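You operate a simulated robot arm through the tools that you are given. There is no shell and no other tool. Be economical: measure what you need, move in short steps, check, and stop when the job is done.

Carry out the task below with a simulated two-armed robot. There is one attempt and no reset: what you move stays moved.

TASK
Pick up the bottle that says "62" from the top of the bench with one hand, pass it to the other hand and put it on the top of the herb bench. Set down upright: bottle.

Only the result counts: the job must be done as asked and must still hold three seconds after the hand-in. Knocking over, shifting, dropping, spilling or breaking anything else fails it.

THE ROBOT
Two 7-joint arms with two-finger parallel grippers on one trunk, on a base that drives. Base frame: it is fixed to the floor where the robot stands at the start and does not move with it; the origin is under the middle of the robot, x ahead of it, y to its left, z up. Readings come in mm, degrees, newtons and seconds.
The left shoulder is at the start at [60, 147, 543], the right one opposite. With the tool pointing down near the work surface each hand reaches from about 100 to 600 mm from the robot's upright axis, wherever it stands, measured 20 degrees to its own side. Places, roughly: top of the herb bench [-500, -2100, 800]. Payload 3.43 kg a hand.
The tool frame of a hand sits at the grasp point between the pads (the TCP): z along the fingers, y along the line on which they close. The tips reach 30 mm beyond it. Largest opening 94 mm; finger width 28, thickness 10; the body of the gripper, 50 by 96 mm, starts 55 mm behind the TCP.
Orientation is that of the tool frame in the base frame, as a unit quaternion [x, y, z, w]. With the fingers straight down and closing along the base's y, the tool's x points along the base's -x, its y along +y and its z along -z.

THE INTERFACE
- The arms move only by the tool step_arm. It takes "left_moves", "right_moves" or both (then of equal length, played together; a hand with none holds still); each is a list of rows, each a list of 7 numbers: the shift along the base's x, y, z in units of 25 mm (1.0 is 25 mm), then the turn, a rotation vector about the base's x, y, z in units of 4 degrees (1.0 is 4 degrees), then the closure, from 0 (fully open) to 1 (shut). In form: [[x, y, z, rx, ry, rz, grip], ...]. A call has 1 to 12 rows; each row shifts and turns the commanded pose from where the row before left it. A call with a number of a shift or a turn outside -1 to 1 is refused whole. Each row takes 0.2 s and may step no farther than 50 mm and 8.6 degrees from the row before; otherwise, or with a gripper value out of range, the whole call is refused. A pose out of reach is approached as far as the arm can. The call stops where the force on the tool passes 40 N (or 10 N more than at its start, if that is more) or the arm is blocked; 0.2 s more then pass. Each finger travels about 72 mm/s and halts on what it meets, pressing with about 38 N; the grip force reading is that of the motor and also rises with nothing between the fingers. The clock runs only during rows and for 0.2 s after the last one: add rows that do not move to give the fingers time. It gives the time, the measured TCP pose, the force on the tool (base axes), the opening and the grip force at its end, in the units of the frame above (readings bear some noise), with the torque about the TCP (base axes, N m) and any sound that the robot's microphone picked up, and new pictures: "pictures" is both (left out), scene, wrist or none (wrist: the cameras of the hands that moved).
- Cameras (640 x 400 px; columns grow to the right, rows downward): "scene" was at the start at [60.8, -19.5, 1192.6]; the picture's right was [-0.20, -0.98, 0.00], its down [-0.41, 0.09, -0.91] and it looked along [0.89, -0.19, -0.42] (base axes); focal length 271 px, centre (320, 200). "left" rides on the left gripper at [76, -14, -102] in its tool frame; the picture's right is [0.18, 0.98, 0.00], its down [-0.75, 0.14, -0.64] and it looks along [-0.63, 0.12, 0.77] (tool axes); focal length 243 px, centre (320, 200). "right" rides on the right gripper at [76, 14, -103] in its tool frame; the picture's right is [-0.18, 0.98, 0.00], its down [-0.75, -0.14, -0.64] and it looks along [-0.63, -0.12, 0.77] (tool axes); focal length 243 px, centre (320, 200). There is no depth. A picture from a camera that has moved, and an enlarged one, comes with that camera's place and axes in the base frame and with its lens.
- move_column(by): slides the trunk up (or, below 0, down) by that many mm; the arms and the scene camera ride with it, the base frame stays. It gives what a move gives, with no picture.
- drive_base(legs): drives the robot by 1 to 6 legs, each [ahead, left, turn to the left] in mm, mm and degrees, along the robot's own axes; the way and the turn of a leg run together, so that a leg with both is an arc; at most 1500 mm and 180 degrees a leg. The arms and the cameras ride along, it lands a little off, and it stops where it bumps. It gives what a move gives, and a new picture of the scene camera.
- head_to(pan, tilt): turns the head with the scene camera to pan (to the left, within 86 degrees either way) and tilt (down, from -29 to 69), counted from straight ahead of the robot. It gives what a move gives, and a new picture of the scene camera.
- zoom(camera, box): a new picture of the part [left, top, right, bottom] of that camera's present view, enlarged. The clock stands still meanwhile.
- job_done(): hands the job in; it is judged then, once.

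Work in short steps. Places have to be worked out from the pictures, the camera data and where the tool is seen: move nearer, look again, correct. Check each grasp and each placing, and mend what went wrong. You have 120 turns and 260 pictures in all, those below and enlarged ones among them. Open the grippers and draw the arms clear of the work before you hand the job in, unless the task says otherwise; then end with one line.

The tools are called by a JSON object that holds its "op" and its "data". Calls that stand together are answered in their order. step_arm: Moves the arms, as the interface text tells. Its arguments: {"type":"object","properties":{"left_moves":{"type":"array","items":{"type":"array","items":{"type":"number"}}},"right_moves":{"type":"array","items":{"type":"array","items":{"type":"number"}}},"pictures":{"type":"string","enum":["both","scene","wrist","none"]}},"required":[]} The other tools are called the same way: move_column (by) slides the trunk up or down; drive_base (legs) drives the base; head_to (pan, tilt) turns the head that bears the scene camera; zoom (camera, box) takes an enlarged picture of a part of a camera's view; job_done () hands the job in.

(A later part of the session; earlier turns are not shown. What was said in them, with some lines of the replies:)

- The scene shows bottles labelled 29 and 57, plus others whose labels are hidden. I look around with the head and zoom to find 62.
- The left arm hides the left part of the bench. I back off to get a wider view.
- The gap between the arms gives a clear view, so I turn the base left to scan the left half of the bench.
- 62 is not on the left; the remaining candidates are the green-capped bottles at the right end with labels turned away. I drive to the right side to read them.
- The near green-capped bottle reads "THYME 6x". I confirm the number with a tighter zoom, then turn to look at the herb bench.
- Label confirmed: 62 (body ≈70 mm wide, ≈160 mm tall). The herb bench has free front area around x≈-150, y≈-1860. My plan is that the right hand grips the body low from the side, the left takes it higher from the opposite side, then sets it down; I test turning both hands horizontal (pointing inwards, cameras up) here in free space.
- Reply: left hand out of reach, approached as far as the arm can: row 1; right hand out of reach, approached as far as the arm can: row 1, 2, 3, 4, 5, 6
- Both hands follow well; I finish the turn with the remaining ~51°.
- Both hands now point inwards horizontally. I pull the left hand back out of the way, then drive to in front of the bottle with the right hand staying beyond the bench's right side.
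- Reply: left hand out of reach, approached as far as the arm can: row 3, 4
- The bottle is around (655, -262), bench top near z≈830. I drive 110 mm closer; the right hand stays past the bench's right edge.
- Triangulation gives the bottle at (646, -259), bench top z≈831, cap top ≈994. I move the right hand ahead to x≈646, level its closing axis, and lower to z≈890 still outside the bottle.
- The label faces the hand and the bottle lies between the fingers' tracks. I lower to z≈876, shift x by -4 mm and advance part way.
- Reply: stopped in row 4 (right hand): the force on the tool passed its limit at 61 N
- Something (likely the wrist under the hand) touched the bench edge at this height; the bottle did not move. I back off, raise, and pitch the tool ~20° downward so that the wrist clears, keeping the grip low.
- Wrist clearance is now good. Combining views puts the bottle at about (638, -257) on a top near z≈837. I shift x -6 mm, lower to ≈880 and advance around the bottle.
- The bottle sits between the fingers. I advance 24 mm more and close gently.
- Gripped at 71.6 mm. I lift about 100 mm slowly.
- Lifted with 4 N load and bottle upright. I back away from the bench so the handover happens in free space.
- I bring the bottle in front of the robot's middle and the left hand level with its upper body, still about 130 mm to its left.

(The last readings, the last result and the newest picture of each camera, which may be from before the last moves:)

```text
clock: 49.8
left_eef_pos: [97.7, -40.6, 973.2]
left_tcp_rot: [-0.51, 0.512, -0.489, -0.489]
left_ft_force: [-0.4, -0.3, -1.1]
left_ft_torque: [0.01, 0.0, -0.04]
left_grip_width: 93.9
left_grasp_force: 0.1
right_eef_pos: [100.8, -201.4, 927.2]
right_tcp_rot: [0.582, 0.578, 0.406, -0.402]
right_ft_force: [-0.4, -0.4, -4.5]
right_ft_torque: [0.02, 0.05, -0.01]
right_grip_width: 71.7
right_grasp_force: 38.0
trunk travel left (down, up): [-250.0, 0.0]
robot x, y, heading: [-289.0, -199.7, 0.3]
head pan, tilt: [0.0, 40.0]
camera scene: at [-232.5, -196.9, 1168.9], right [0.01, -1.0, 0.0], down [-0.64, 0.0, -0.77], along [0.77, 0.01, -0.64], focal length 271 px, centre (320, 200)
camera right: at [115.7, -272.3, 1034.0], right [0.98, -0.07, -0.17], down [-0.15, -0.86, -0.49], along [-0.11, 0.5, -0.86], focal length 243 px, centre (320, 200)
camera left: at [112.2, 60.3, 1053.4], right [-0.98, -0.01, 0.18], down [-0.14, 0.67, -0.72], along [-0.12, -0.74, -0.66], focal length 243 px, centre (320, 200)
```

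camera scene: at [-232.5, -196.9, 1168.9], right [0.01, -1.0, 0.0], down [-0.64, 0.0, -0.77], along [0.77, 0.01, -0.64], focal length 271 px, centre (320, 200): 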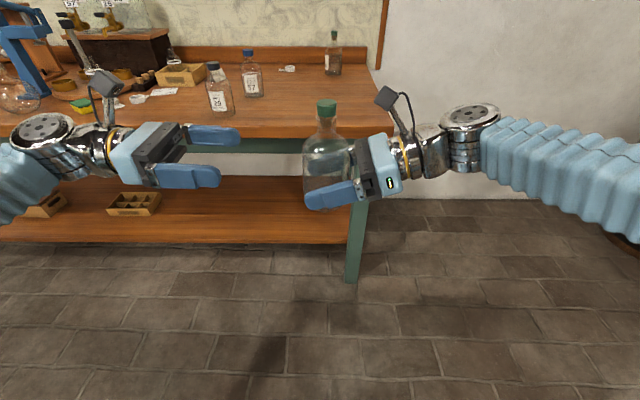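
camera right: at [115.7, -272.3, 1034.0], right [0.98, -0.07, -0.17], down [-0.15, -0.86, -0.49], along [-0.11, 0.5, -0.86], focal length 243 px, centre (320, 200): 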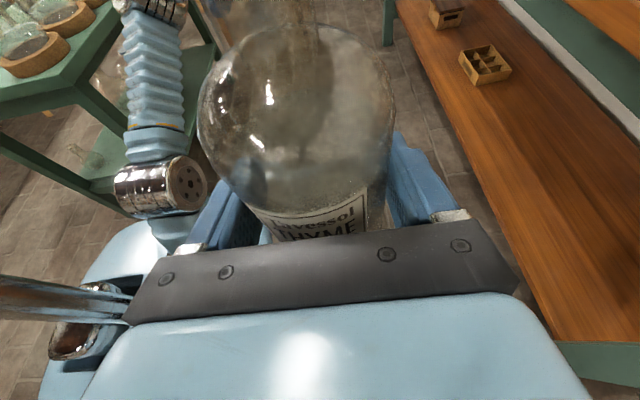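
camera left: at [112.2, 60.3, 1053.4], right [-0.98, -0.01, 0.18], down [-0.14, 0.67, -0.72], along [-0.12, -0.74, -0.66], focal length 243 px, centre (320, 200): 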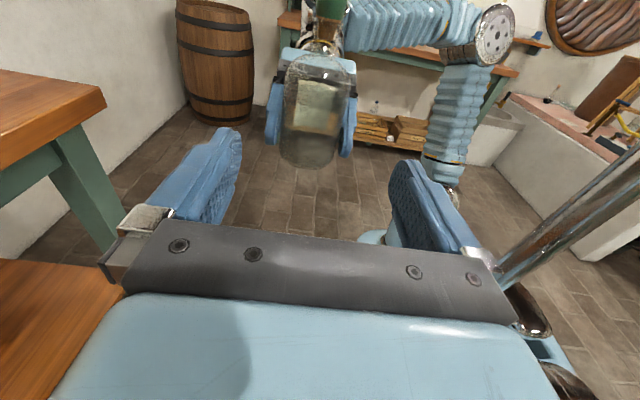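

The bottle base is at z≈887, so left at z≈969 grips the top of the straight body above the right fingers. I advance most of the way and check.

{"op": "step_arm", "data": {"left_moves": [[0.1, -0.9, -0.16, 0, 0, 0, 0], [0, -0.95, 0, 0, 0, 0, 0], [0, -0.95, 0, 0, 0, 0, 0], [0, -0.95, 0, 0, 0, 0, 0]]}}

{"op": "zoom", "data": {"camera": "scene", "box": [200, 80, 420, 220]}}

```text
clock: 50.8
left_eef_pos: [102.4, -134.1, 970.5]
left_tcp_rot: [-0.51, 0.511, -0.49, -0.489]
left_ft_force: [-0.4, -0.1, 0.6]
left_ft_torque: [0.0, 0.01, -0.03]
left_grip_width: 94.2
left_grasp_force: 0.1
right_eef_pos: [102.9, -202.1, 927.1]
right_tcp_rot: [0.581, 0.578, 0.406, -0.404]
right_ft_force: [0.3, -0.1, -4.3]
right_ft_torque: [0.0, -0.01, -0.01]
right_grip_width: 71.8
right_grasp_force: 37.5
trunk travel left (down, up): [-250.0, 0.0]
robot x, y, heading: [-287.0, -194.6, 0.4]
head pan, tilt: [0.0, 40.0]
camera scene: at [-232.4, -196.8, 1168.9], right [0.01, -1.0, 0.0], down [-0.64, 0.0, -0.77], along [0.77, 0.01, -0.64], focal length 271 px, centre (320, 200)
camera left: at [116.7, -34.2, 1050.2], right [-0.98, -0.01, 0.18], down [-0.14, 0.67, -0.72], along [-0.12, -0.74, -0.66], focal length 243 px, centre (320, 200)
```

scene: 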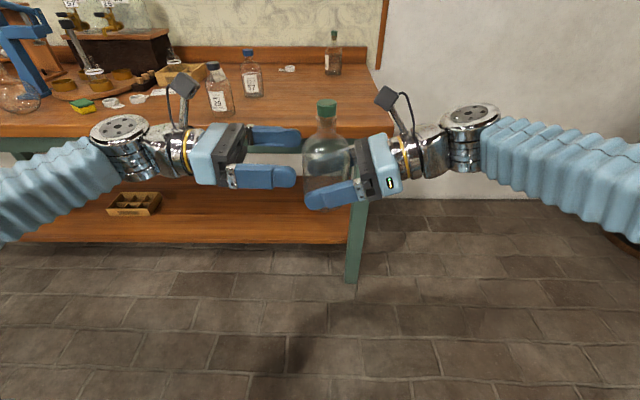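
left: 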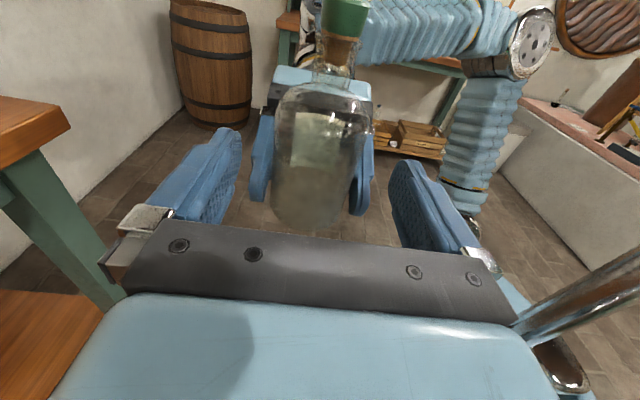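

```text
2.86 times, centred on (310, 150) of scene
camera zoom: at [-232.4, -196.8, 1168.9], right [0.01, -1.0, 0.0], down [-0.64, 0.0, -0.77], along [0.77, 0.01, -0.64], focal length 775 px, centre (349, 343)
```

zoom: 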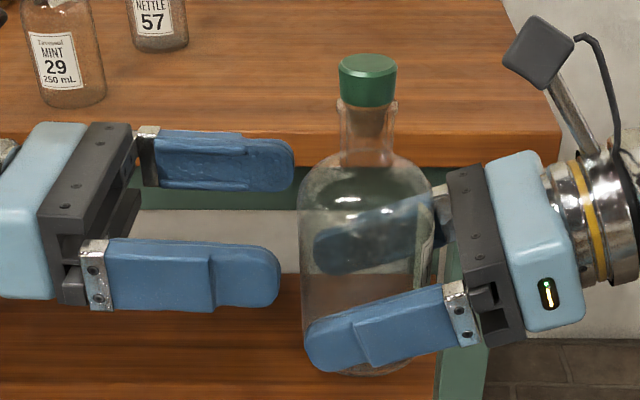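

The geometry looks right with a few mm between the finger pairs. I advance ~54 mm more and check before closing.

{"op": "step_arm", "data": {"left_moves": [[0, -0.75, 0.06, 0, 0, 0, 0], [0, -0.75, 0, 0, 0, 0, 0], [0, -0.7, 0, 0, 0, 0, 0], [0, 0, 0, 0, 0, 0, 0]], "pictures": "wrist"}}

{"op": "zoom", "data": {"camera": "scene", "box": [200, 80, 420, 220]}}

```text
clock: 51.8
left_eef_pos: [103.2, -189.2, 971.9]
left_tcp_rot: [-0.51, 0.513, -0.488, -0.488]
left_ft_force: [-0.5, -0.3, 0.6]
left_ft_torque: [0.03, -0.01, 0.03]
left_grip_width: 93.9
left_grasp_force: 0.0
right_eef_pos: [102.8, -201.7, 927.5]
right_tcp_rot: [0.582, 0.578, 0.406, -0.403]
right_ft_force: [-0.3, -0.1, -4.2]
right_ft_torque: [-0.02, 0.04, 0.01]
right_grip_width: 71.8
right_grasp_force: 38.3
trunk travel left (down, up): [-250.0, 0.0]
robot x, y, heading: [-286.3, -195.1, 0.1]
head pan, tilt: [0.0, 40.0]
camera left: at [117.2, -89.0, 1050.9], right [-0.98, -0.01, 0.18], down [-0.14, 0.68, -0.72], along [-0.12, -0.74, -0.66], focal length 243 px, centre (320, 200)
```

left: 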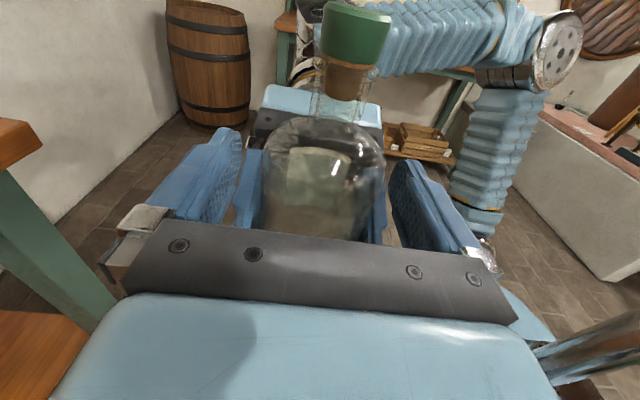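

```text
2.86 times, centred on (310, 150) of scene
camera zoom: at [-232.4, -197.1, 1168.9], right [0.01, -1.0, 0.0], down [-0.64, 0.0, -0.77], along [0.77, 0.01, -0.64], focal length 775 px, centre (349, 343)
```

zoom: 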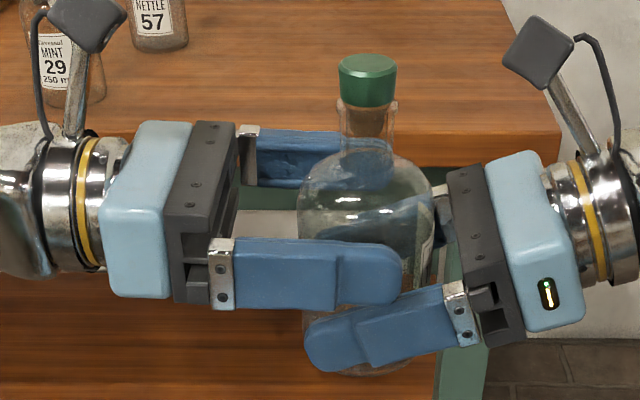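

Clear of the right fingers. I close the left hand on the bottle while the right holds.

{"op": "step_arm", "data": {"left_moves": [[0, 0, 0, 0, 0, 0, 0.3], [0, 0, 0, 0, 0, 0, 1], [0, 0, 0, 0, 0, 0, 1], [0, 0, 0, 0, 0, 0, 1], [0, 0, 0, 0, 0, 0, 1]], "pictures": "none"}}

{"op": "zoom", "data": {"camera": "scene", "box": [200, 80, 420, 220]}}

```text
clock: 53.0
left_eef_pos: [102.5, -189.0, 971.0]
left_tcp_rot: [-0.51, 0.512, -0.488, -0.489]
left_ft_force: [-6.9, -1.7, 0.5]
left_ft_torque: [-0.01, 0.35, -0.06]
left_grip_width: 67.4
left_grasp_force: 38.0
right_eef_pos: [102.8, -202.5, 928.2]
right_tcp_rot: [0.582, 0.578, 0.407, -0.403]
right_ft_force: [7.8, 1.7, -3.6]
right_ft_torque: [-0.03, -0.03, -0.02]
right_grip_width: 71.7
right_grasp_force: 38.3
trunk travel left (down, up): [-250.0, 0.0]
robot x, y, heading: [-287.0, -193.8, 0.4]
head pan, tilt: [0.0, 40.0]
```

```text
2.86 times, centred on (310, 150) of scene
camera zoom: at [-232.4, -197.0, 1168.9], right [0.01, -1.0, 0.0], down [-0.64, 0.0, -0.77], along [0.77, 0.01, -0.64], focal length 775 px, centre (349, 343)
```

zoom: 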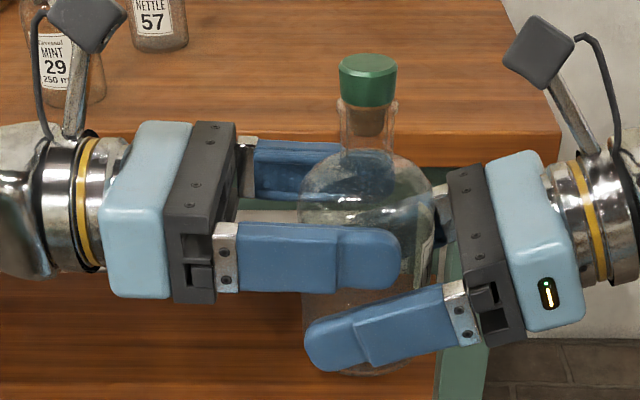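

The left width is 67.4, so it sits partly on the shoulder, where it could slip. There's still ~10 mm gap to the right fingers: I reopen, lower 7 mm and close again.

{"op": "step_arm", "data": {"left_moves": [[0, 0, 0, 0, 0, 0, 0], [0, 0, 0, 0, 0, 0, 0], [0, 0.12, -0.28, 0, 0, 0, 0], [0, 0, 0, 0, 0, 0, 0.3], [0, 0, 0, 0, 0, 0, 1], [0, 0, 0, 0, 0, 0, 1], [0, 0, 0, 0, 0, 0, 1]], "pictures": "none"}}

{"op": "zoom", "data": {"camera": "scene", "box": [200, 80, 420, 220]}}

```text
clock: 54.6
left_eef_pos: [102.6, -186.6, 964.2]
left_tcp_rot: [-0.51, 0.512, -0.488, -0.489]
left_ft_force: [-6.2, 0.2, 0.4]
left_ft_torque: [0.24, 0.44, -0.08]
left_grip_width: 67.2
left_grasp_force: 37.7
right_eef_pos: [103.0, -203.5, 926.7]
right_tcp_rot: [0.582, 0.578, 0.406, -0.403]
right_ft_force: [5.7, -0.6, -3.9]
right_ft_torque: [-0.24, -0.26, 0.01]
right_grip_width: 71.5
right_grasp_force: 37.9
trunk travel left (down, up): [-250.0, 0.0]
robot x, y, heading: [-290.6, -196.3, 0.3]
head pan, tilt: [0.0, 40.0]
```

```text
2.86 times, centred on (310, 150) of scene
camera zoom: at [-232.4, -197.0, 1168.9], right [0.01, -1.0, 0.0], down [-0.64, 0.0, -0.77], along [0.77, 0.01, -0.64], focal length 775 px, centre (349, 343)
```

zoom: 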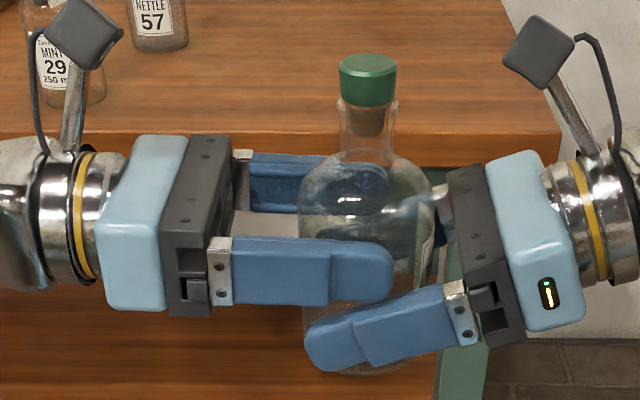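

Width stays 67.2 after lowering 7 mm, so it's the straight body, and the left grip is solid. I open the right hand and hold, watching the load transfer.

{"op": "step_arm", "data": {"left_moves": [[0, 0, 0, 0, 0, 0, 1], [0, 0, 0, 0, 0, 0, 1], [0, 0, 0, 0, 0, 0, 1]], "right_moves": [[0, 0, 0, 0, 0, 0, 0.7], [0, 0, 0, 0, 0, 0, 0], [0, 0, 0, 0, 0, 0, 0]], "pictures": "none"}}

{"op": "zoom", "data": {"camera": "scene", "box": [200, 80, 420, 220]}}

```text
clock: 55.4
left_eef_pos: [102.2, -185.1, 963.0]
left_tcp_rot: [-0.51, 0.513, -0.488, -0.489]
left_ft_force: [0.4, 0.8, -0.7]
left_ft_torque: [0.05, 0.02, 0.04]
left_grip_width: 67.2
left_grasp_force: 38.1
right_eef_pos: [102.0, -202.1, 929.2]
right_tcp_rot: [0.582, 0.578, 0.407, -0.403]
right_ft_force: [0.4, -0.3, -0.2]
right_ft_torque: [0.0, 0.0, 0.02]
right_grip_width: 93.9
right_grasp_force: 0.0
trunk travel left (down, up): [-250.0, 0.0]
robot x, y, heading: [-288.4, -196.9, 0.1]
head pan, tilt: [0.0, 40.0]
```

```text
2.86 times, centred on (310, 150) of scene
camera zoom: at [-232.4, -197.0, 1168.9], right [0.01, -1.0, 0.0], down [-0.64, 0.0, -0.77], along [0.77, 0.01, -0.64], focal length 775 px, centre (349, 343)
```

zoom: 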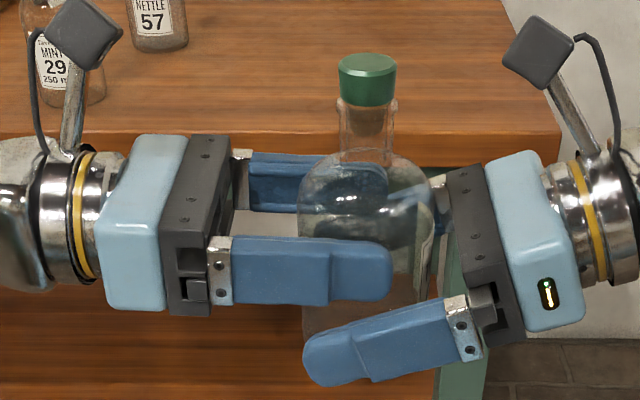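

The bottle stays in the left hand as the right opens. I withdraw the right hand straight to the right.

{"op": "step_arm", "data": {"right_moves": [[0, -0.9, 0, 0, 0, 0, 0], [0, -0.9, 0, 0, 0, 0, 0], [0, -0.9, 0, 0, 0, 0, 0], [0, -0.9, 0, 0, 0, 0, 0], [0, -0.9, 0, 0, 0, 0, 0], [0, -0.9, 0, 0, 0, 0, 0]], "pictures": "scene"}}

```text
clock: 56.8
left_eef_pos: [102.8, -184.8, 963.9]
left_tcp_rot: [-0.511, 0.512, -0.489, -0.488]
left_ft_force: [0.5, -0.3, -0.2]
left_ft_torque: [0.06, -0.01, 0.04]
left_grip_width: 66.9
left_grasp_force: 37.9
right_eef_pos: [101.6, -339.3, 929.1]
right_tcp_rot: [0.582, 0.578, 0.406, -0.403]
right_ft_force: [0.1, 0.5, 0.2]
right_ft_torque: [-0.02, -0.01, 0.0]
right_grip_width: 94.2
right_grasp_force: 0.1
trunk travel left (down, up): [-250.0, 0.0]
robot x, y, heading: [-287.4, -196.8, 0.3]
head pan, tilt: [0.0, 40.0]
camera scene: at [-232.4, -196.9, 1168.9], right [0.01, -1.0, 0.0], down [-0.64, 0.0, -0.77], along [0.77, 0.01, -0.64], focal length 271 px, centre (320, 200)
```

scene: 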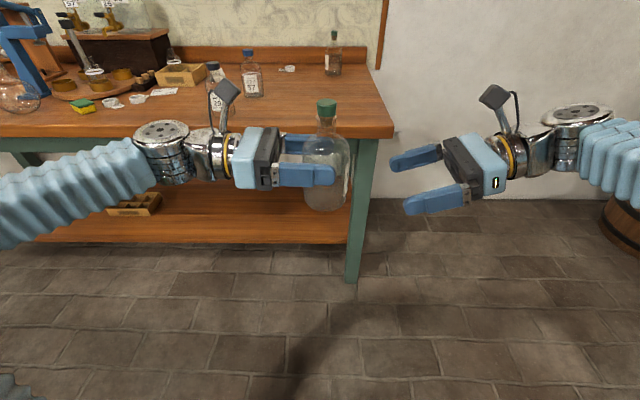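

Handover succeeded; bottle base is ≈76 mm below the left TCP. Before swinging round I look to the right for obstacles.

{"op": "head_to", "data": {"pan": -86, "tilt": 25}}

```text
clock: 58.4
left_eef_pos: [103.5, -184.7, 963.9]
left_tcp_rot: [-0.51, 0.512, -0.489, -0.488]
left_ft_force: [-0.5, -0.2, 0.3]
left_ft_torque: [0.08, -0.01, 0.0]
left_grip_width: 67.1
left_grasp_force: 38.0
right_eef_pos: [102.3, -338.5, 928.3]
right_tcp_rot: [0.582, 0.578, 0.406, -0.403]
right_ft_force: [0.3, -0.2, -0.1]
right_ft_torque: [-0.01, -0.02, -0.01]
right_grip_width: 94.0
right_grasp_force: 0.0
trunk travel left (down, up): [-250.0, 0.0]
robot x, y, heading: [-286.9, -196.2, 0.1]
head pan, tilt: [-85.9, 25.0]
camera scene: at [-310.2, -289.5, 1192.2], right [-1.0, -0.08, 0.0], down [-0.03, 0.42, -0.91], along [0.07, -0.9, -0.42], focal length 271 px, centre (320, 200)
```

scene: 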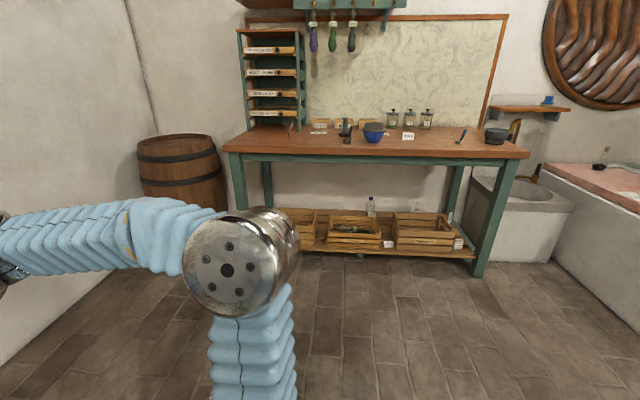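

The way is clear. I turn right by 90° and drive towards the herb bench, stopping short to look.

{"op": "drive_base", "data": {"legs": [[0, 0, -90], [900, 138, 0]]}}

{"op": "head_to", "data": {"pan": 0, "tilt": 35}}

```text
clock: 66.9
left_eef_pos: [-111.4, -1484.4, 963.8]
left_tcp_rot: [-0.003, 0.723, -0.004, -0.691]
left_ft_force: [0.2, 0.2, 0.0]
left_ft_torque: [-0.01, -0.08, 0.0]
left_grip_width: 67.2
left_grasp_force: 38.2
right_eef_pos: [-265.1, -1483.9, 928.3]
right_tcp_rot: [0.82, 0.002, 0.572, -0.002]
right_ft_force: [-1.0, 0.5, 1.0]
right_ft_torque: [0.01, 0.02, 0.01]
right_grip_width: 93.9
right_grasp_force: 0.0
trunk travel left (down, up): [-250.0, 0.0]
robot x, y, heading: [-129.3, -1096.5, -89.1]
head pan, tilt: [-85.9, 25.0]
camera scene: at [-218.4, -1072.0, 1192.2], right [-0.09, 1.0, 0.0], down [0.42, 0.04, -0.91], along [-0.9, -0.08, -0.42], focal length 271 px, centre (320, 200)
```

scene: 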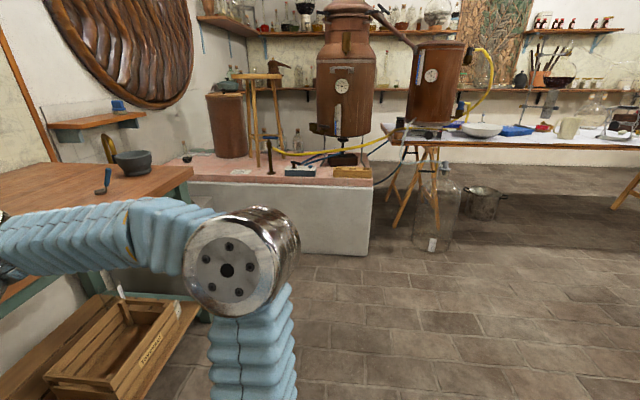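

```text
clock: 68.5
left_eef_pos: [-110.8, -1484.4, 964.0]
left_tcp_rot: [-0.002, 0.723, -0.004, -0.691]
left_ft_force: [0.0, -0.4, 0.4]
left_ft_torque: [0.02, -0.07, 0.05]
left_grip_width: 67.1
left_grasp_force: 38.1
right_eef_pos: [-264.3, -1483.7, 930.0]
right_tcp_rot: [0.82, 0.002, 0.572, -0.002]
right_ft_force: [0.1, 0.4, 0.3]
right_ft_torque: [0.02, 0.0, -0.01]
right_grip_width: 94.0
right_grasp_force: 0.1
trunk travel left (down, up): [-250.0, 0.0]
robot x, y, heading: [-126.0, -1093.3, -88.9]
head pan, tilt: [0.0, 35.0]
camera scene: at [-125.1, -1152.0, 1176.4], right [-1.0, -0.02, 0.0], down [-0.01, 0.57, -0.82], along [0.01, -0.82, -0.57], focal length 271 px, centre (320, 200)
```

scene: 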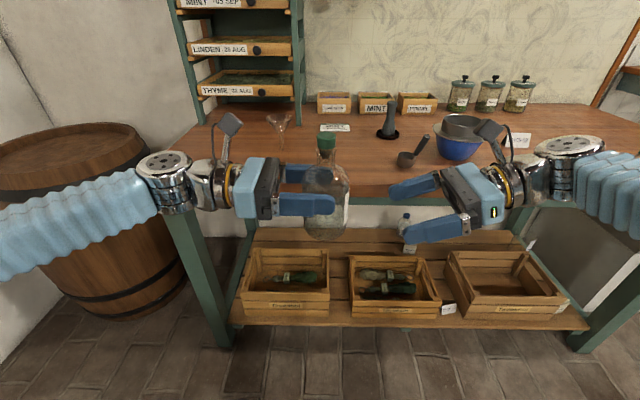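

Free front space is visible behind the bottle; the ladle stands to the right. I retract the right hand away from the bench, then drive 230 mm closer.

{"op": "step_arm", "data": {"right_moves": [[-0.5, 0.9, 0.3, 0, 0, 0, 0], [-0.5, 0.9, 0.3, 0, 0, 0, 0], [-0.5, 0.9, 0.3, 0, 0, 0, 0], [-0.5, 0.9, 0.3, 0, 0, 0, 0]], "pictures": "none"}}

{"op": "drive_base", "data": {"legs": [[230, 0, -1]]}}

```text
clock: 69.5
left_eef_pos: [-110.6, -1483.7, 963.7]
left_tcp_rot: [-0.003, 0.723, -0.005, -0.691]
left_ft_force: [0.0, -0.1, 0.3]
left_ft_torque: [-0.01, -0.08, 0.04]
left_grip_width: 67.2
left_grasp_force: 38.1
right_eef_pos: [-315.7, -1396.0, 958.9]
right_tcp_rot: [0.82, 0.001, 0.572, -0.001]
right_ft_force: [0.2, -0.5, 0.6]
right_ft_torque: [0.02, 0.01, -0.02]
right_grip_width: 94.1
right_grasp_force: 0.0
trunk travel left (down, up): [-250.0, 0.0]
robot x, y, heading: [-129.2, -1093.0, -89.1]
head pan, tilt: [0.0, 35.0]
```

```text
clock: 71.2
left_eef_pos: [-115.8, -1716.7, 963.2]
left_tcp_rot: [0.003, 0.723, 0.001, -0.691]
left_ft_force: [-0.6, -0.1, -0.3]
left_ft_torque: [-0.02, -0.04, -0.03]
left_grip_width: 67.2
left_grasp_force: 37.8
right_eef_pos: [-317.6, -1624.2, 959.0]
right_tcp_rot: [0.82, -0.004, 0.572, 0.003]
right_ft_force: [0.0, 0.4, 0.4]
right_ft_torque: [0.01, 0.01, 0.01]
right_grip_width: 94.1
right_grasp_force: 0.0
trunk travel left (down, up): [-250.0, 0.0]
robot x, y, heading: [-124.8, -1325.3, -89.9]
head pan, tilt: [0.0, 35.0]
camera scene: at [-123.9, -1383.1, 1176.4], right [-1.0, 0.0, 0.0], down [0.0, 0.57, -0.82], along [0.0, -0.82, -0.57], focal length 271 px, centre (320, 200)
```

scene: 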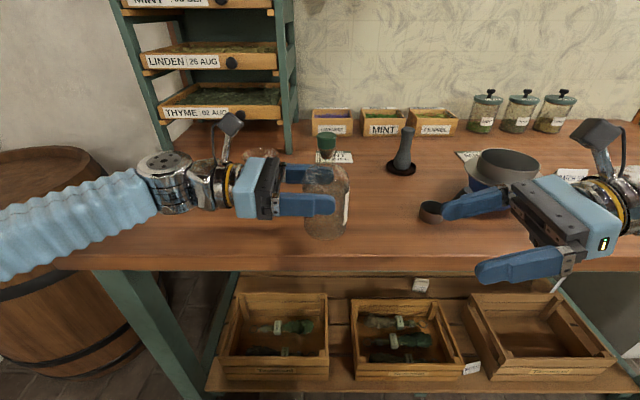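

Edge at y≈-1733, top z≈803. I move the bottle forward 90 mm over the bench, then lower 50 mm.

{"op": "step_arm", "data": {"left_moves": [[0, -0.9, 0, 0, 0, 0, 1], [0, -0.9, 0, 0, 0, 0, 1], [0, -0.9, 0, 0, 0, 0, 1], [0, -0.9, 0, 0, 0, 0, 1], [0, 0, -0.7, 0, 0, 0, 1], [0, 0, -0.7, 0, 0, 0, 1], [0, 0, -0.6, 0, 0, 0, 1]]}}

```text
clock: 72.8
left_eef_pos: [-115.2, -1804.7, 915.0]
left_tcp_rot: [0.004, 0.721, 0.002, -0.692]
left_ft_force: [3.8, -3.3, 9.6]
left_ft_torque: [0.05, -0.25, -0.04]
left_grip_width: 67.1
left_grasp_force: 37.5
right_eef_pos: [-317.8, -1624.2, 959.1]
right_tcp_rot: [0.82, -0.006, 0.572, 0.005]
right_ft_force: [-0.5, 0.4, -0.5]
right_ft_torque: [0.01, -0.04, -0.01]
right_grip_width: 94.1
right_grasp_force: 0.1
trunk travel left (down, up): [-250.0, 0.0]
robot x, y, heading: [-128.4, -1326.4, -90.0]
head pan, tilt: [0.0, 35.0]
camera scene: at [-123.7, -1382.9, 1176.8], right [-1.0, 0.0, 0.0], down [0.0, 0.57, -0.82], along [0.0, -0.82, -0.57], focal length 271 px, centre (320, 200)
camera left: at [-16.8, -1819.0, 994.8], right [0.0, 0.98, 0.18], down [0.67, 0.13, -0.73], along [-0.74, 0.12, -0.66], focal length 243 px, centre (320, 200)
```

scene: 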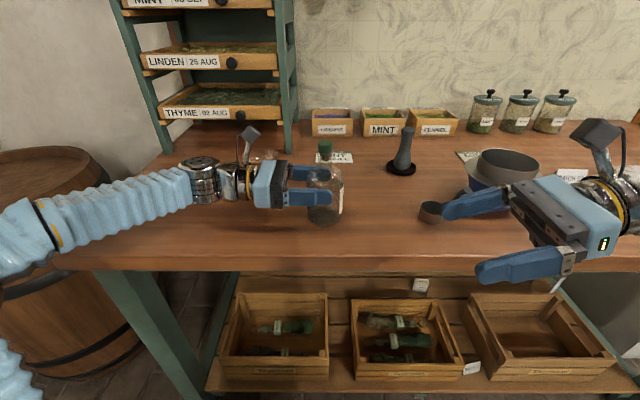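
left: 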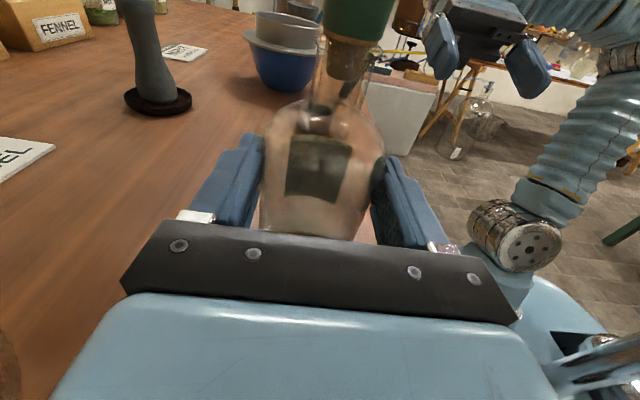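

A 10 N reading shows early contact — probably the sloping left forearm on the bench's front edge, since the bottle base should still be ~35 mm up. I raise again and yaw the left tool ~48° to point forward so wrist and forearm stay off the bench.

{"op": "step_arm", "data": {"left_moves": [[0, 0, 0.9, 0, 0, 0, 1], [0, 0, 0.9, 0, 0, 0, 1], [0, 0, 0, 0, 0, 1, 1], [0, 0, 0, 0, 0, 1, 1], [0, 0, 0, 0, 0, 1, 1], [0, 0, 0, 0, 0, 1, 1], [0, 0, 0, 0, 0, 1, 1], [0, 0, 0, 0, 0, 1, 1], [0, 0, 0, 0, 0, 1, 1], [0, 0, 0, 0, 0, 1, 1], [0, 0, 0, 0, 0, 1, 1], [0, 0, 0, 0, 0, 1, 1]], "pictures": "scene"}}

```text
clock: 75.5
left_eef_pos: [-116.5, -1805.0, 958.8]
left_tcp_rot: [-0.245, 0.681, -0.235, -0.649]
left_ft_force: [-0.5, 0.3, 0.3]
left_ft_torque: [0.02, -0.07, -0.03]
left_grip_width: 67.3
left_grasp_force: 37.4
right_eef_pos: [-317.8, -1624.2, 958.5]
right_tcp_rot: [0.82, -0.005, 0.572, 0.004]
right_ft_force: [-0.3, -0.1, -0.2]
right_ft_torque: [0.02, -0.01, -0.02]
right_grip_width: 94.2
right_grasp_force: 0.0
trunk travel left (down, up): [-250.0, 0.0]
robot x, y, heading: [-123.6, -1326.7, -89.8]
head pan, tilt: [0.0, 35.0]
camera scene: at [-123.9, -1383.4, 1176.4], right [-1.0, 0.0, 0.0], down [0.0, 0.57, -0.82], along [0.0, -0.82, -0.57], focal length 271 px, centre (320, 200)
```

scene: 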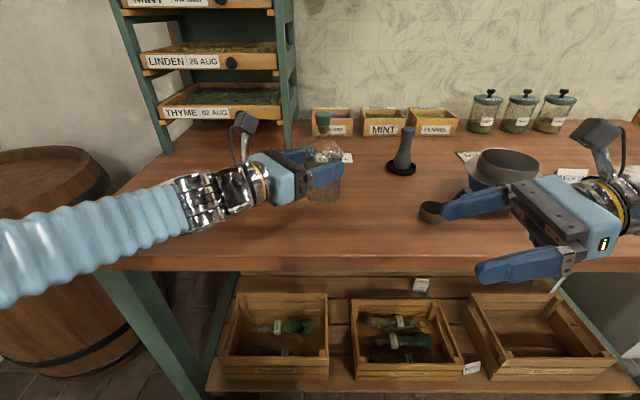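

Good so far (40°). I yaw 28° more, then lower 30 mm.

{"op": "step_arm", "data": {"left_moves": [[0, 0, 0, 0, 0, 1, 1], [0, 0, 0, 0, 0, 1, 1], [0, 0, 0, 0, 0, 1, 1], [0, 0, 0, 0, 0, 1, 1], [0, 0, 0, 0, 0, 1, 1], [0, 0, 0, 0, 0, 1, 1], [0, 0, 0, 0, 0, 1, 1], [0, 0, -0.6, 0, 0, 0, 1], [0, 0, -0.6, 0, 0, 0, 1]]}}

```text
clock: 77.5
left_eef_pos: [-115.6, -1805.1, 929.2]
left_tcp_rot: [-0.4, 0.602, -0.384, -0.574]
left_ft_force: [-0.6, 1.0, 0.6]
left_ft_torque: [0.06, -0.04, 0.02]
left_grip_width: 66.9
left_grasp_force: 37.9
right_eef_pos: [-317.8, -1624.5, 958.4]
right_tcp_rot: [0.82, -0.005, 0.572, 0.004]
right_ft_force: [-0.1, -0.3, -0.8]
right_ft_torque: [0.02, 0.01, 0.0]
right_grip_width: 94.2
right_grasp_force: 0.0
trunk travel left (down, up): [-250.0, 0.0]
robot x, y, heading: [-124.4, -1321.4, -90.0]
head pan, tilt: [0.0, 35.0]
camera scene: at [-123.9, -1383.3, 1176.5], right [-1.0, 0.0, 0.0], down [0.0, 0.57, -0.82], along [0.0, -0.82, -0.57], focal length 271 px, centre (320, 200)
camera left: at [-65.4, -1717.8, 1008.5], right [-0.91, 0.37, 0.18], down [0.13, 0.68, -0.72], along [-0.39, -0.64, -0.67], focal length 243 px, centre (320, 200)
```

scene: 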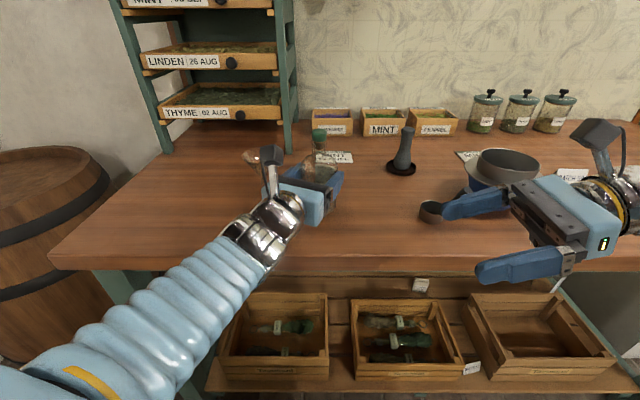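
left: 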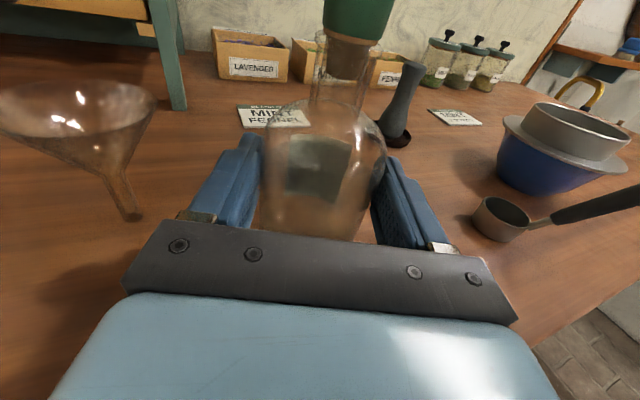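

Free of contact now at 929. I lower further in small steps, watching force.

{"op": "step_arm", "data": {"left_moves": [[0, 0, -0.4, 0, 0, 0, 1], [0, 0, -0.4, 0, 0, 0, 1], [0, 0, -0.4, 0, 0, 0, 1], [0, 0, 0, 0, 0, 0, 1]], "pictures": "none"}}

{"op": "zoom", "data": {"camera": "scene", "box": [220, 110, 420, 290]}}

```text
clock: 78.5
left_eef_pos: [-114.6, -1806.5, 895.7]
left_tcp_rot: [-0.403, 0.602, -0.385, -0.572]
left_ft_force: [-0.8, 0.7, -0.6]
left_ft_torque: [-0.01, 0.35, -0.1]
left_grip_width: 66.4
left_grasp_force: 38.0
right_eef_pos: [-317.4, -1624.6, 958.7]
right_tcp_rot: [0.82, -0.005, 0.573, 0.004]
right_ft_force: [0.7, -0.9, -0.1]
right_ft_torque: [0.01, -0.01, 0.03]
right_grip_width: 94.0
right_grasp_force: 0.0
trunk travel left (down, up): [-250.0, 0.0]
robot x, y, heading: [-124.9, -1322.8, -89.8]
head pan, tilt: [0.0, 35.0]
```

```text
2.22 times, centred on (320, 200) of scene
camera zoom: at [-124.0, -1383.1, 1176.1], right [-1.0, 0.0, 0.0], down [0.0, 0.57, -0.82], along [0.0, -0.82, -0.57], focal length 603 px, centre (320, 200)
```

zoom: 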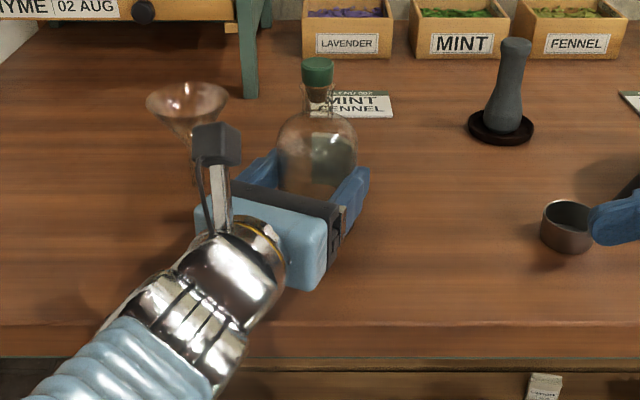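

The force is odd (torque 0.35, width slightly changed) and the cap appears higher than expected: the bottle may already stand on the bench and be sliding in the grip. I inspect with the wrist camera.

{"op": "step_arm", "data": {"left_moves": [[0, 0, 0, 0, 0, 0, 1]]}}

{"op": "head_to", "data": {"pan": 0, "tilt": 48}}

```text
clock: 78.8
left_eef_pos: [-115.9, -1805.4, 897.6]
left_tcp_rot: [-0.402, 0.601, -0.385, -0.573]
left_ft_force: [0.1, -0.8, 0.4]
left_ft_torque: [0.07, -0.03, 0.0]
left_grip_width: 67.0
left_grasp_force: 38.2
right_eef_pos: [-318.9, -1625.5, 959.0]
right_tcp_rot: [0.82, -0.006, 0.572, 0.004]
right_ft_force: [0.5, 0.6, -0.5]
right_ft_torque: [0.02, -0.01, 0.04]
right_grip_width: 94.0
right_grasp_force: 0.1
trunk travel left (down, up): [-250.0, 0.0]
robot x, y, heading: [-127.1, -1324.5, -89.6]
head pan, tilt: [0.0, 35.0]
camera scene: at [-124.0, -1383.3, 1176.3], right [-1.0, 0.0, 0.0], down [0.0, 0.57, -0.82], along [0.0, -0.82, -0.57], focal length 271 px, centre (320, 200)
camera left: at [-64.7, -1719.1, 978.6], right [-0.91, 0.37, 0.18], down [0.13, 0.68, -0.72], along [-0.39, -0.64, -0.67], focal length 243 px, centre (320, 200)
```

scene: 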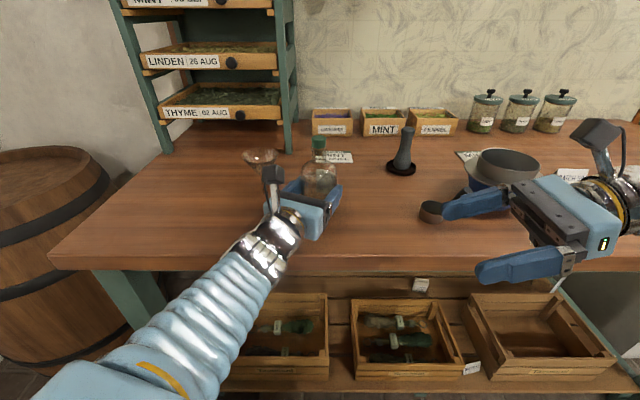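
left: 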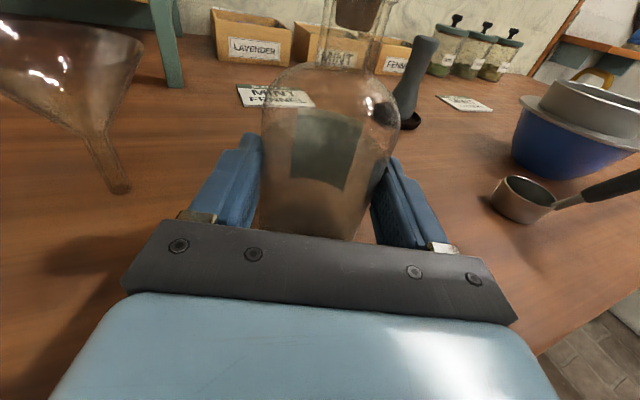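

```text
clock: 79.6
left_eef_pos: [-115.1, -1806.8, 899.8]
left_tcp_rot: [-0.402, 0.601, -0.385, -0.573]
left_ft_force: [0.4, 0.0, -0.4]
left_ft_torque: [0.09, -0.04, -0.02]
left_grip_width: 67.2
left_grasp_force: 38.1
right_eef_pos: [-317.7, -1624.3, 959.6]
right_tcp_rot: [0.82, -0.005, 0.572, 0.004]
right_ft_force: [0.0, 0.0, -0.5]
right_ft_torque: [-0.01, 0.02, 0.02]
right_grip_width: 94.0
right_grasp_force: 0.1
trunk travel left (down, up): [-250.0, 0.0]
robot x, y, heading: [-122.5, -1321.6, -89.9]
head pan, tilt: [0.0, 48.0]
camera scene: at [-124.0, -1374.1, 1157.5], right [-1.0, 0.0, 0.0], down [0.0, 0.74, -0.67], along [0.0, -0.67, -0.74], focal length 271 px, centre (320, 200)
```

scene: 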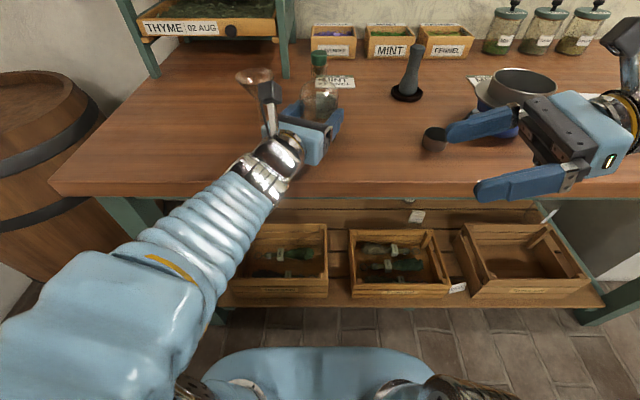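

The wrist view confirms the bottle slid ~20 mm up in the grip, so its base is already standing flat on the bench (top ≈840, matching the 10 N contact earlier). I open slightly and check that it stays put.

{"op": "step_arm", "data": {"left_moves": [[0, 0, 0, 0, 0, 0, 0.22], [0, 0, 0, 0, 0, 0, 0.18], [0, 0, 0, 0, 0, 0, 0.18]]}}

{"op": "zoom", "data": {"camera": "scene", "box": [220, 30, 420, 155]}}

```text
clock: 80.4
left_eef_pos: [-114.7, -1804.5, 899.3]
left_tcp_rot: [-0.401, 0.601, -0.385, -0.574]
left_ft_force: [-0.4, -0.5, -0.1]
left_ft_torque: [-0.02, -0.02, -0.03]
left_grip_width: 77.1
left_grasp_force: 0.0
right_eef_pos: [-317.9, -1623.9, 959.0]
right_tcp_rot: [0.82, -0.004, 0.572, 0.003]
right_ft_force: [0.8, -0.1, -0.3]
right_ft_torque: [-0.03, 0.01, -0.05]
right_grip_width: 93.8
right_grasp_force: 0.1
trunk travel left (down, up): [-250.0, 0.0]
robot x, y, heading: [-125.7, -1327.0, -89.8]
head pan, tilt: [0.0, 48.0]
camera scene: at [-124.0, -1373.8, 1157.5], right [-1.0, 0.0, 0.0], down [0.0, 0.74, -0.67], along [0.0, -0.67, -0.74], focal length 271 px, centre (320, 200)
camera left: at [-64.8, -1718.9, 979.3], right [-0.91, 0.37, 0.18], down [0.13, 0.68, -0.72], along [-0.39, -0.64, -0.67], focal length 243 px, centre (320, 200)
```

scene: 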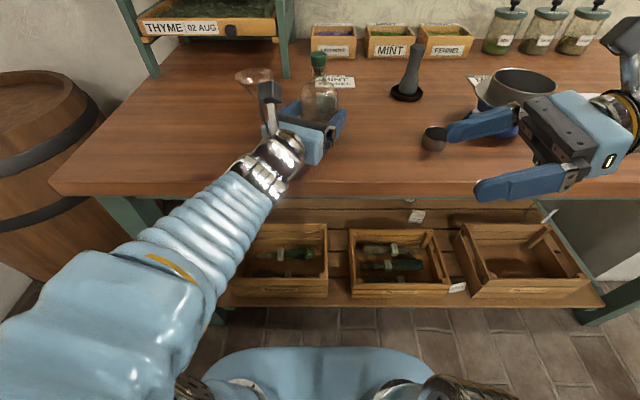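
left: 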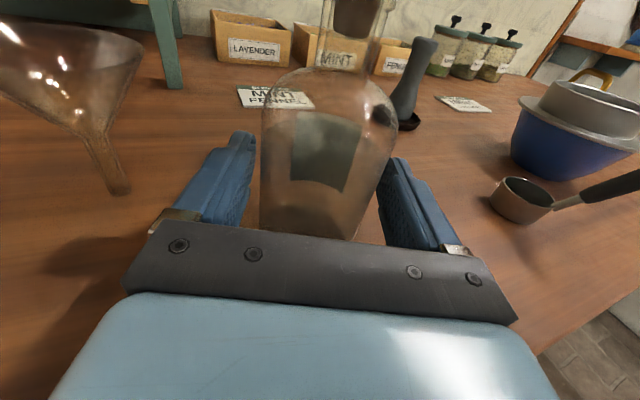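

```text
3.20 times, centred on (320, 92) of scene
camera zoom: at [-124.0, -1373.8, 1157.5], right [-1.0, 0.0, 0.0], down [0.0, 0.74, -0.67], along [0.0, -0.67, -0.74], focal length 868 px, centre (320, 544)
```

zoom: 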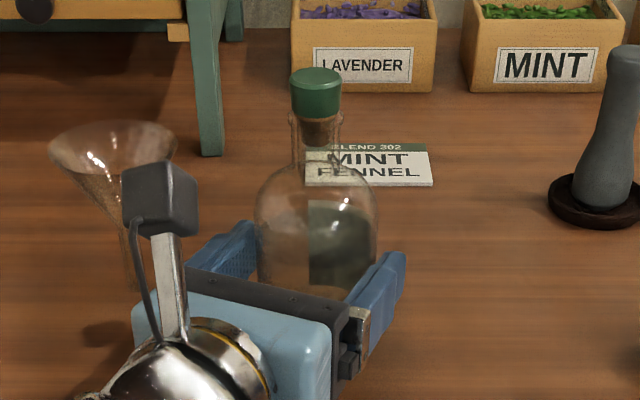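

The bottle did not move on release, so it stands on the bench. I open fully and withdraw straight back along the tool axis.

{"op": "step_arm", "data": {"left_moves": [[0, 0, 0, 0, 0, 0, 0], [0, 0, 0, 0, 0, 0, 0], [0.3, 0.74, 0.03, 0, 0, 0, 0], [0.3, 0.74, 0.03, 0, 0, 0, 0], [0.36, 0.88, 0.04, 0, 0, 0, 0], [0.36, 0.88, 0.04, 0, 0, 0, 0], [0.36, 0.88, 0.04, 0, 0, 0, 0]]}}

```text
clock: 82.0
left_eef_pos: [-73.8, -1700.8, 903.4]
left_tcp_rot: [-0.402, 0.601, -0.386, -0.573]
left_ft_force: [-0.6, 0.6, 0.8]
left_ft_torque: [0.0, -0.02, 0.03]
left_grip_width: 94.4
left_grasp_force: 0.0
right_eef_pos: [-318.5, -1623.6, 958.5]
right_tcp_rot: [0.82, -0.005, 0.573, 0.004]
right_ft_force: [-0.5, -1.0, -0.4]
right_ft_torque: [0.0, -0.03, 0.02]
right_grip_width: 94.0
right_grasp_force: 0.0
trunk travel left (down, up): [-250.0, 0.0]
robot x, y, heading: [-127.3, -1323.3, -89.8]
head pan, tilt: [0.0, 48.0]
camera scene: at [-124.0, -1374.0, 1157.5], right [-1.0, 0.0, 0.0], down [0.0, 0.74, -0.67], along [0.0, -0.67, -0.74], focal length 271 px, centre (320, 200)
camera left: at [-23.2, -1615.3, 982.8], right [-0.91, 0.37, 0.18], down [0.13, 0.68, -0.72], along [-0.39, -0.64, -0.67], focal length 243 px, centre (320, 200)
```

scene: 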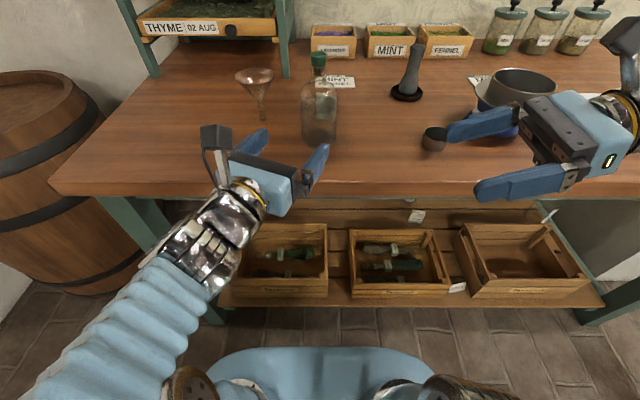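
left: 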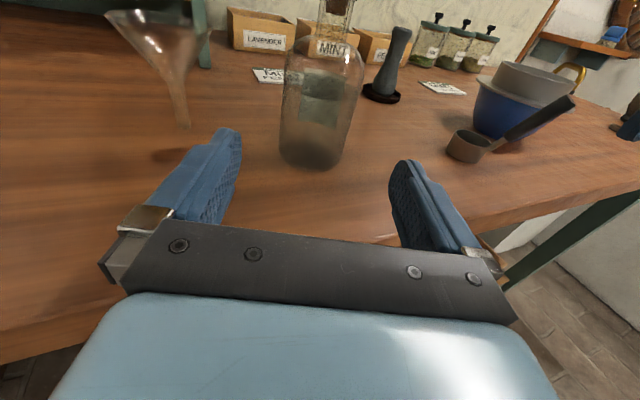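

The bottle stands upright on the herb bench with nothing disturbed. I back the robot off so both arms are clear and check once more.

{"op": "drive_base", "data": {"legs": [[-250, 0, 0]]}}

{"op": "zoom", "data": {"camera": "scene", "box": [160, 0, 520, 200]}}

```text
clock: 83.8
left_eef_pos: [-72.4, -1450.7, 904.0]
left_tcp_rot: [-0.402, 0.6, -0.386, -0.573]
left_ft_force: [-0.3, 0.4, -0.1]
left_ft_torque: [-0.04, -0.01, -0.01]
left_grip_width: 93.9
left_grasp_force: 0.2
right_eef_pos: [-318.9, -1373.9, 958.6]
right_tcp_rot: [0.82, -0.004, 0.572, 0.003]
right_ft_force: [-0.1, 0.0, -0.5]
right_ft_torque: [0.01, 0.0, -0.03]
right_grip_width: 94.1
right_grasp_force: 0.1
trunk travel left (down, up): [-250.0, 0.0]
robot x, y, heading: [-127.1, -1073.1, -89.9]
head pan, tilt: [0.0, 48.0]
camera scene: at [-124.4, -1122.9, 1157.4], right [-1.0, 0.0, 0.0], down [0.0, 0.74, -0.67], along [0.0, -0.67, -0.74], focal length 271 px, centre (320, 200)
```

scene: 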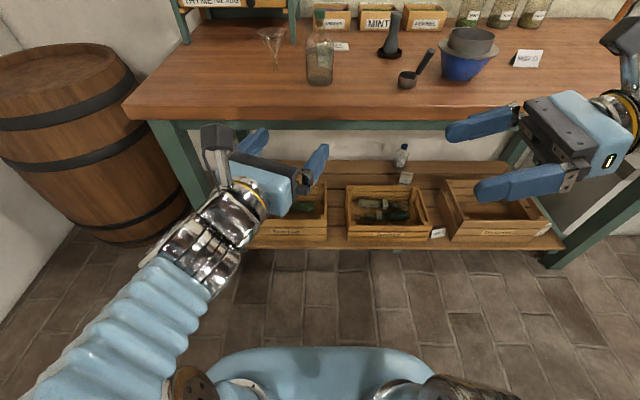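

```text
1.78 times, centred on (340, 100) of scene
camera zoom: at [-124.4, -1122.9, 1157.4], right [-1.0, 0.0, 0.0], down [0.0, 0.74, -0.67], along [0.0, -0.67, -0.74], focal length 482 px, centre (284, 378)
```

zoom: 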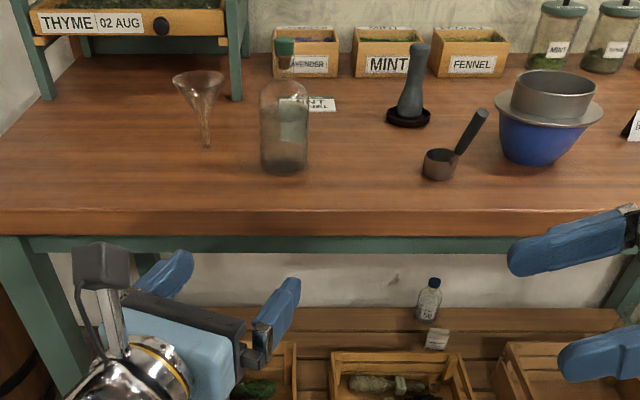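

Bottle 62 stands upright on the herb bench, arms clear and grippers open; I hand in.

{"op": "job_done", "data": {}}

```text
The job is handed in.
```

Bottle "62" was picked up with the right hand, passed to the left hand, and set down upright on the top of the herb bench; in the last pictures nothing else on that bench looked disturbed, and the job is handed in.
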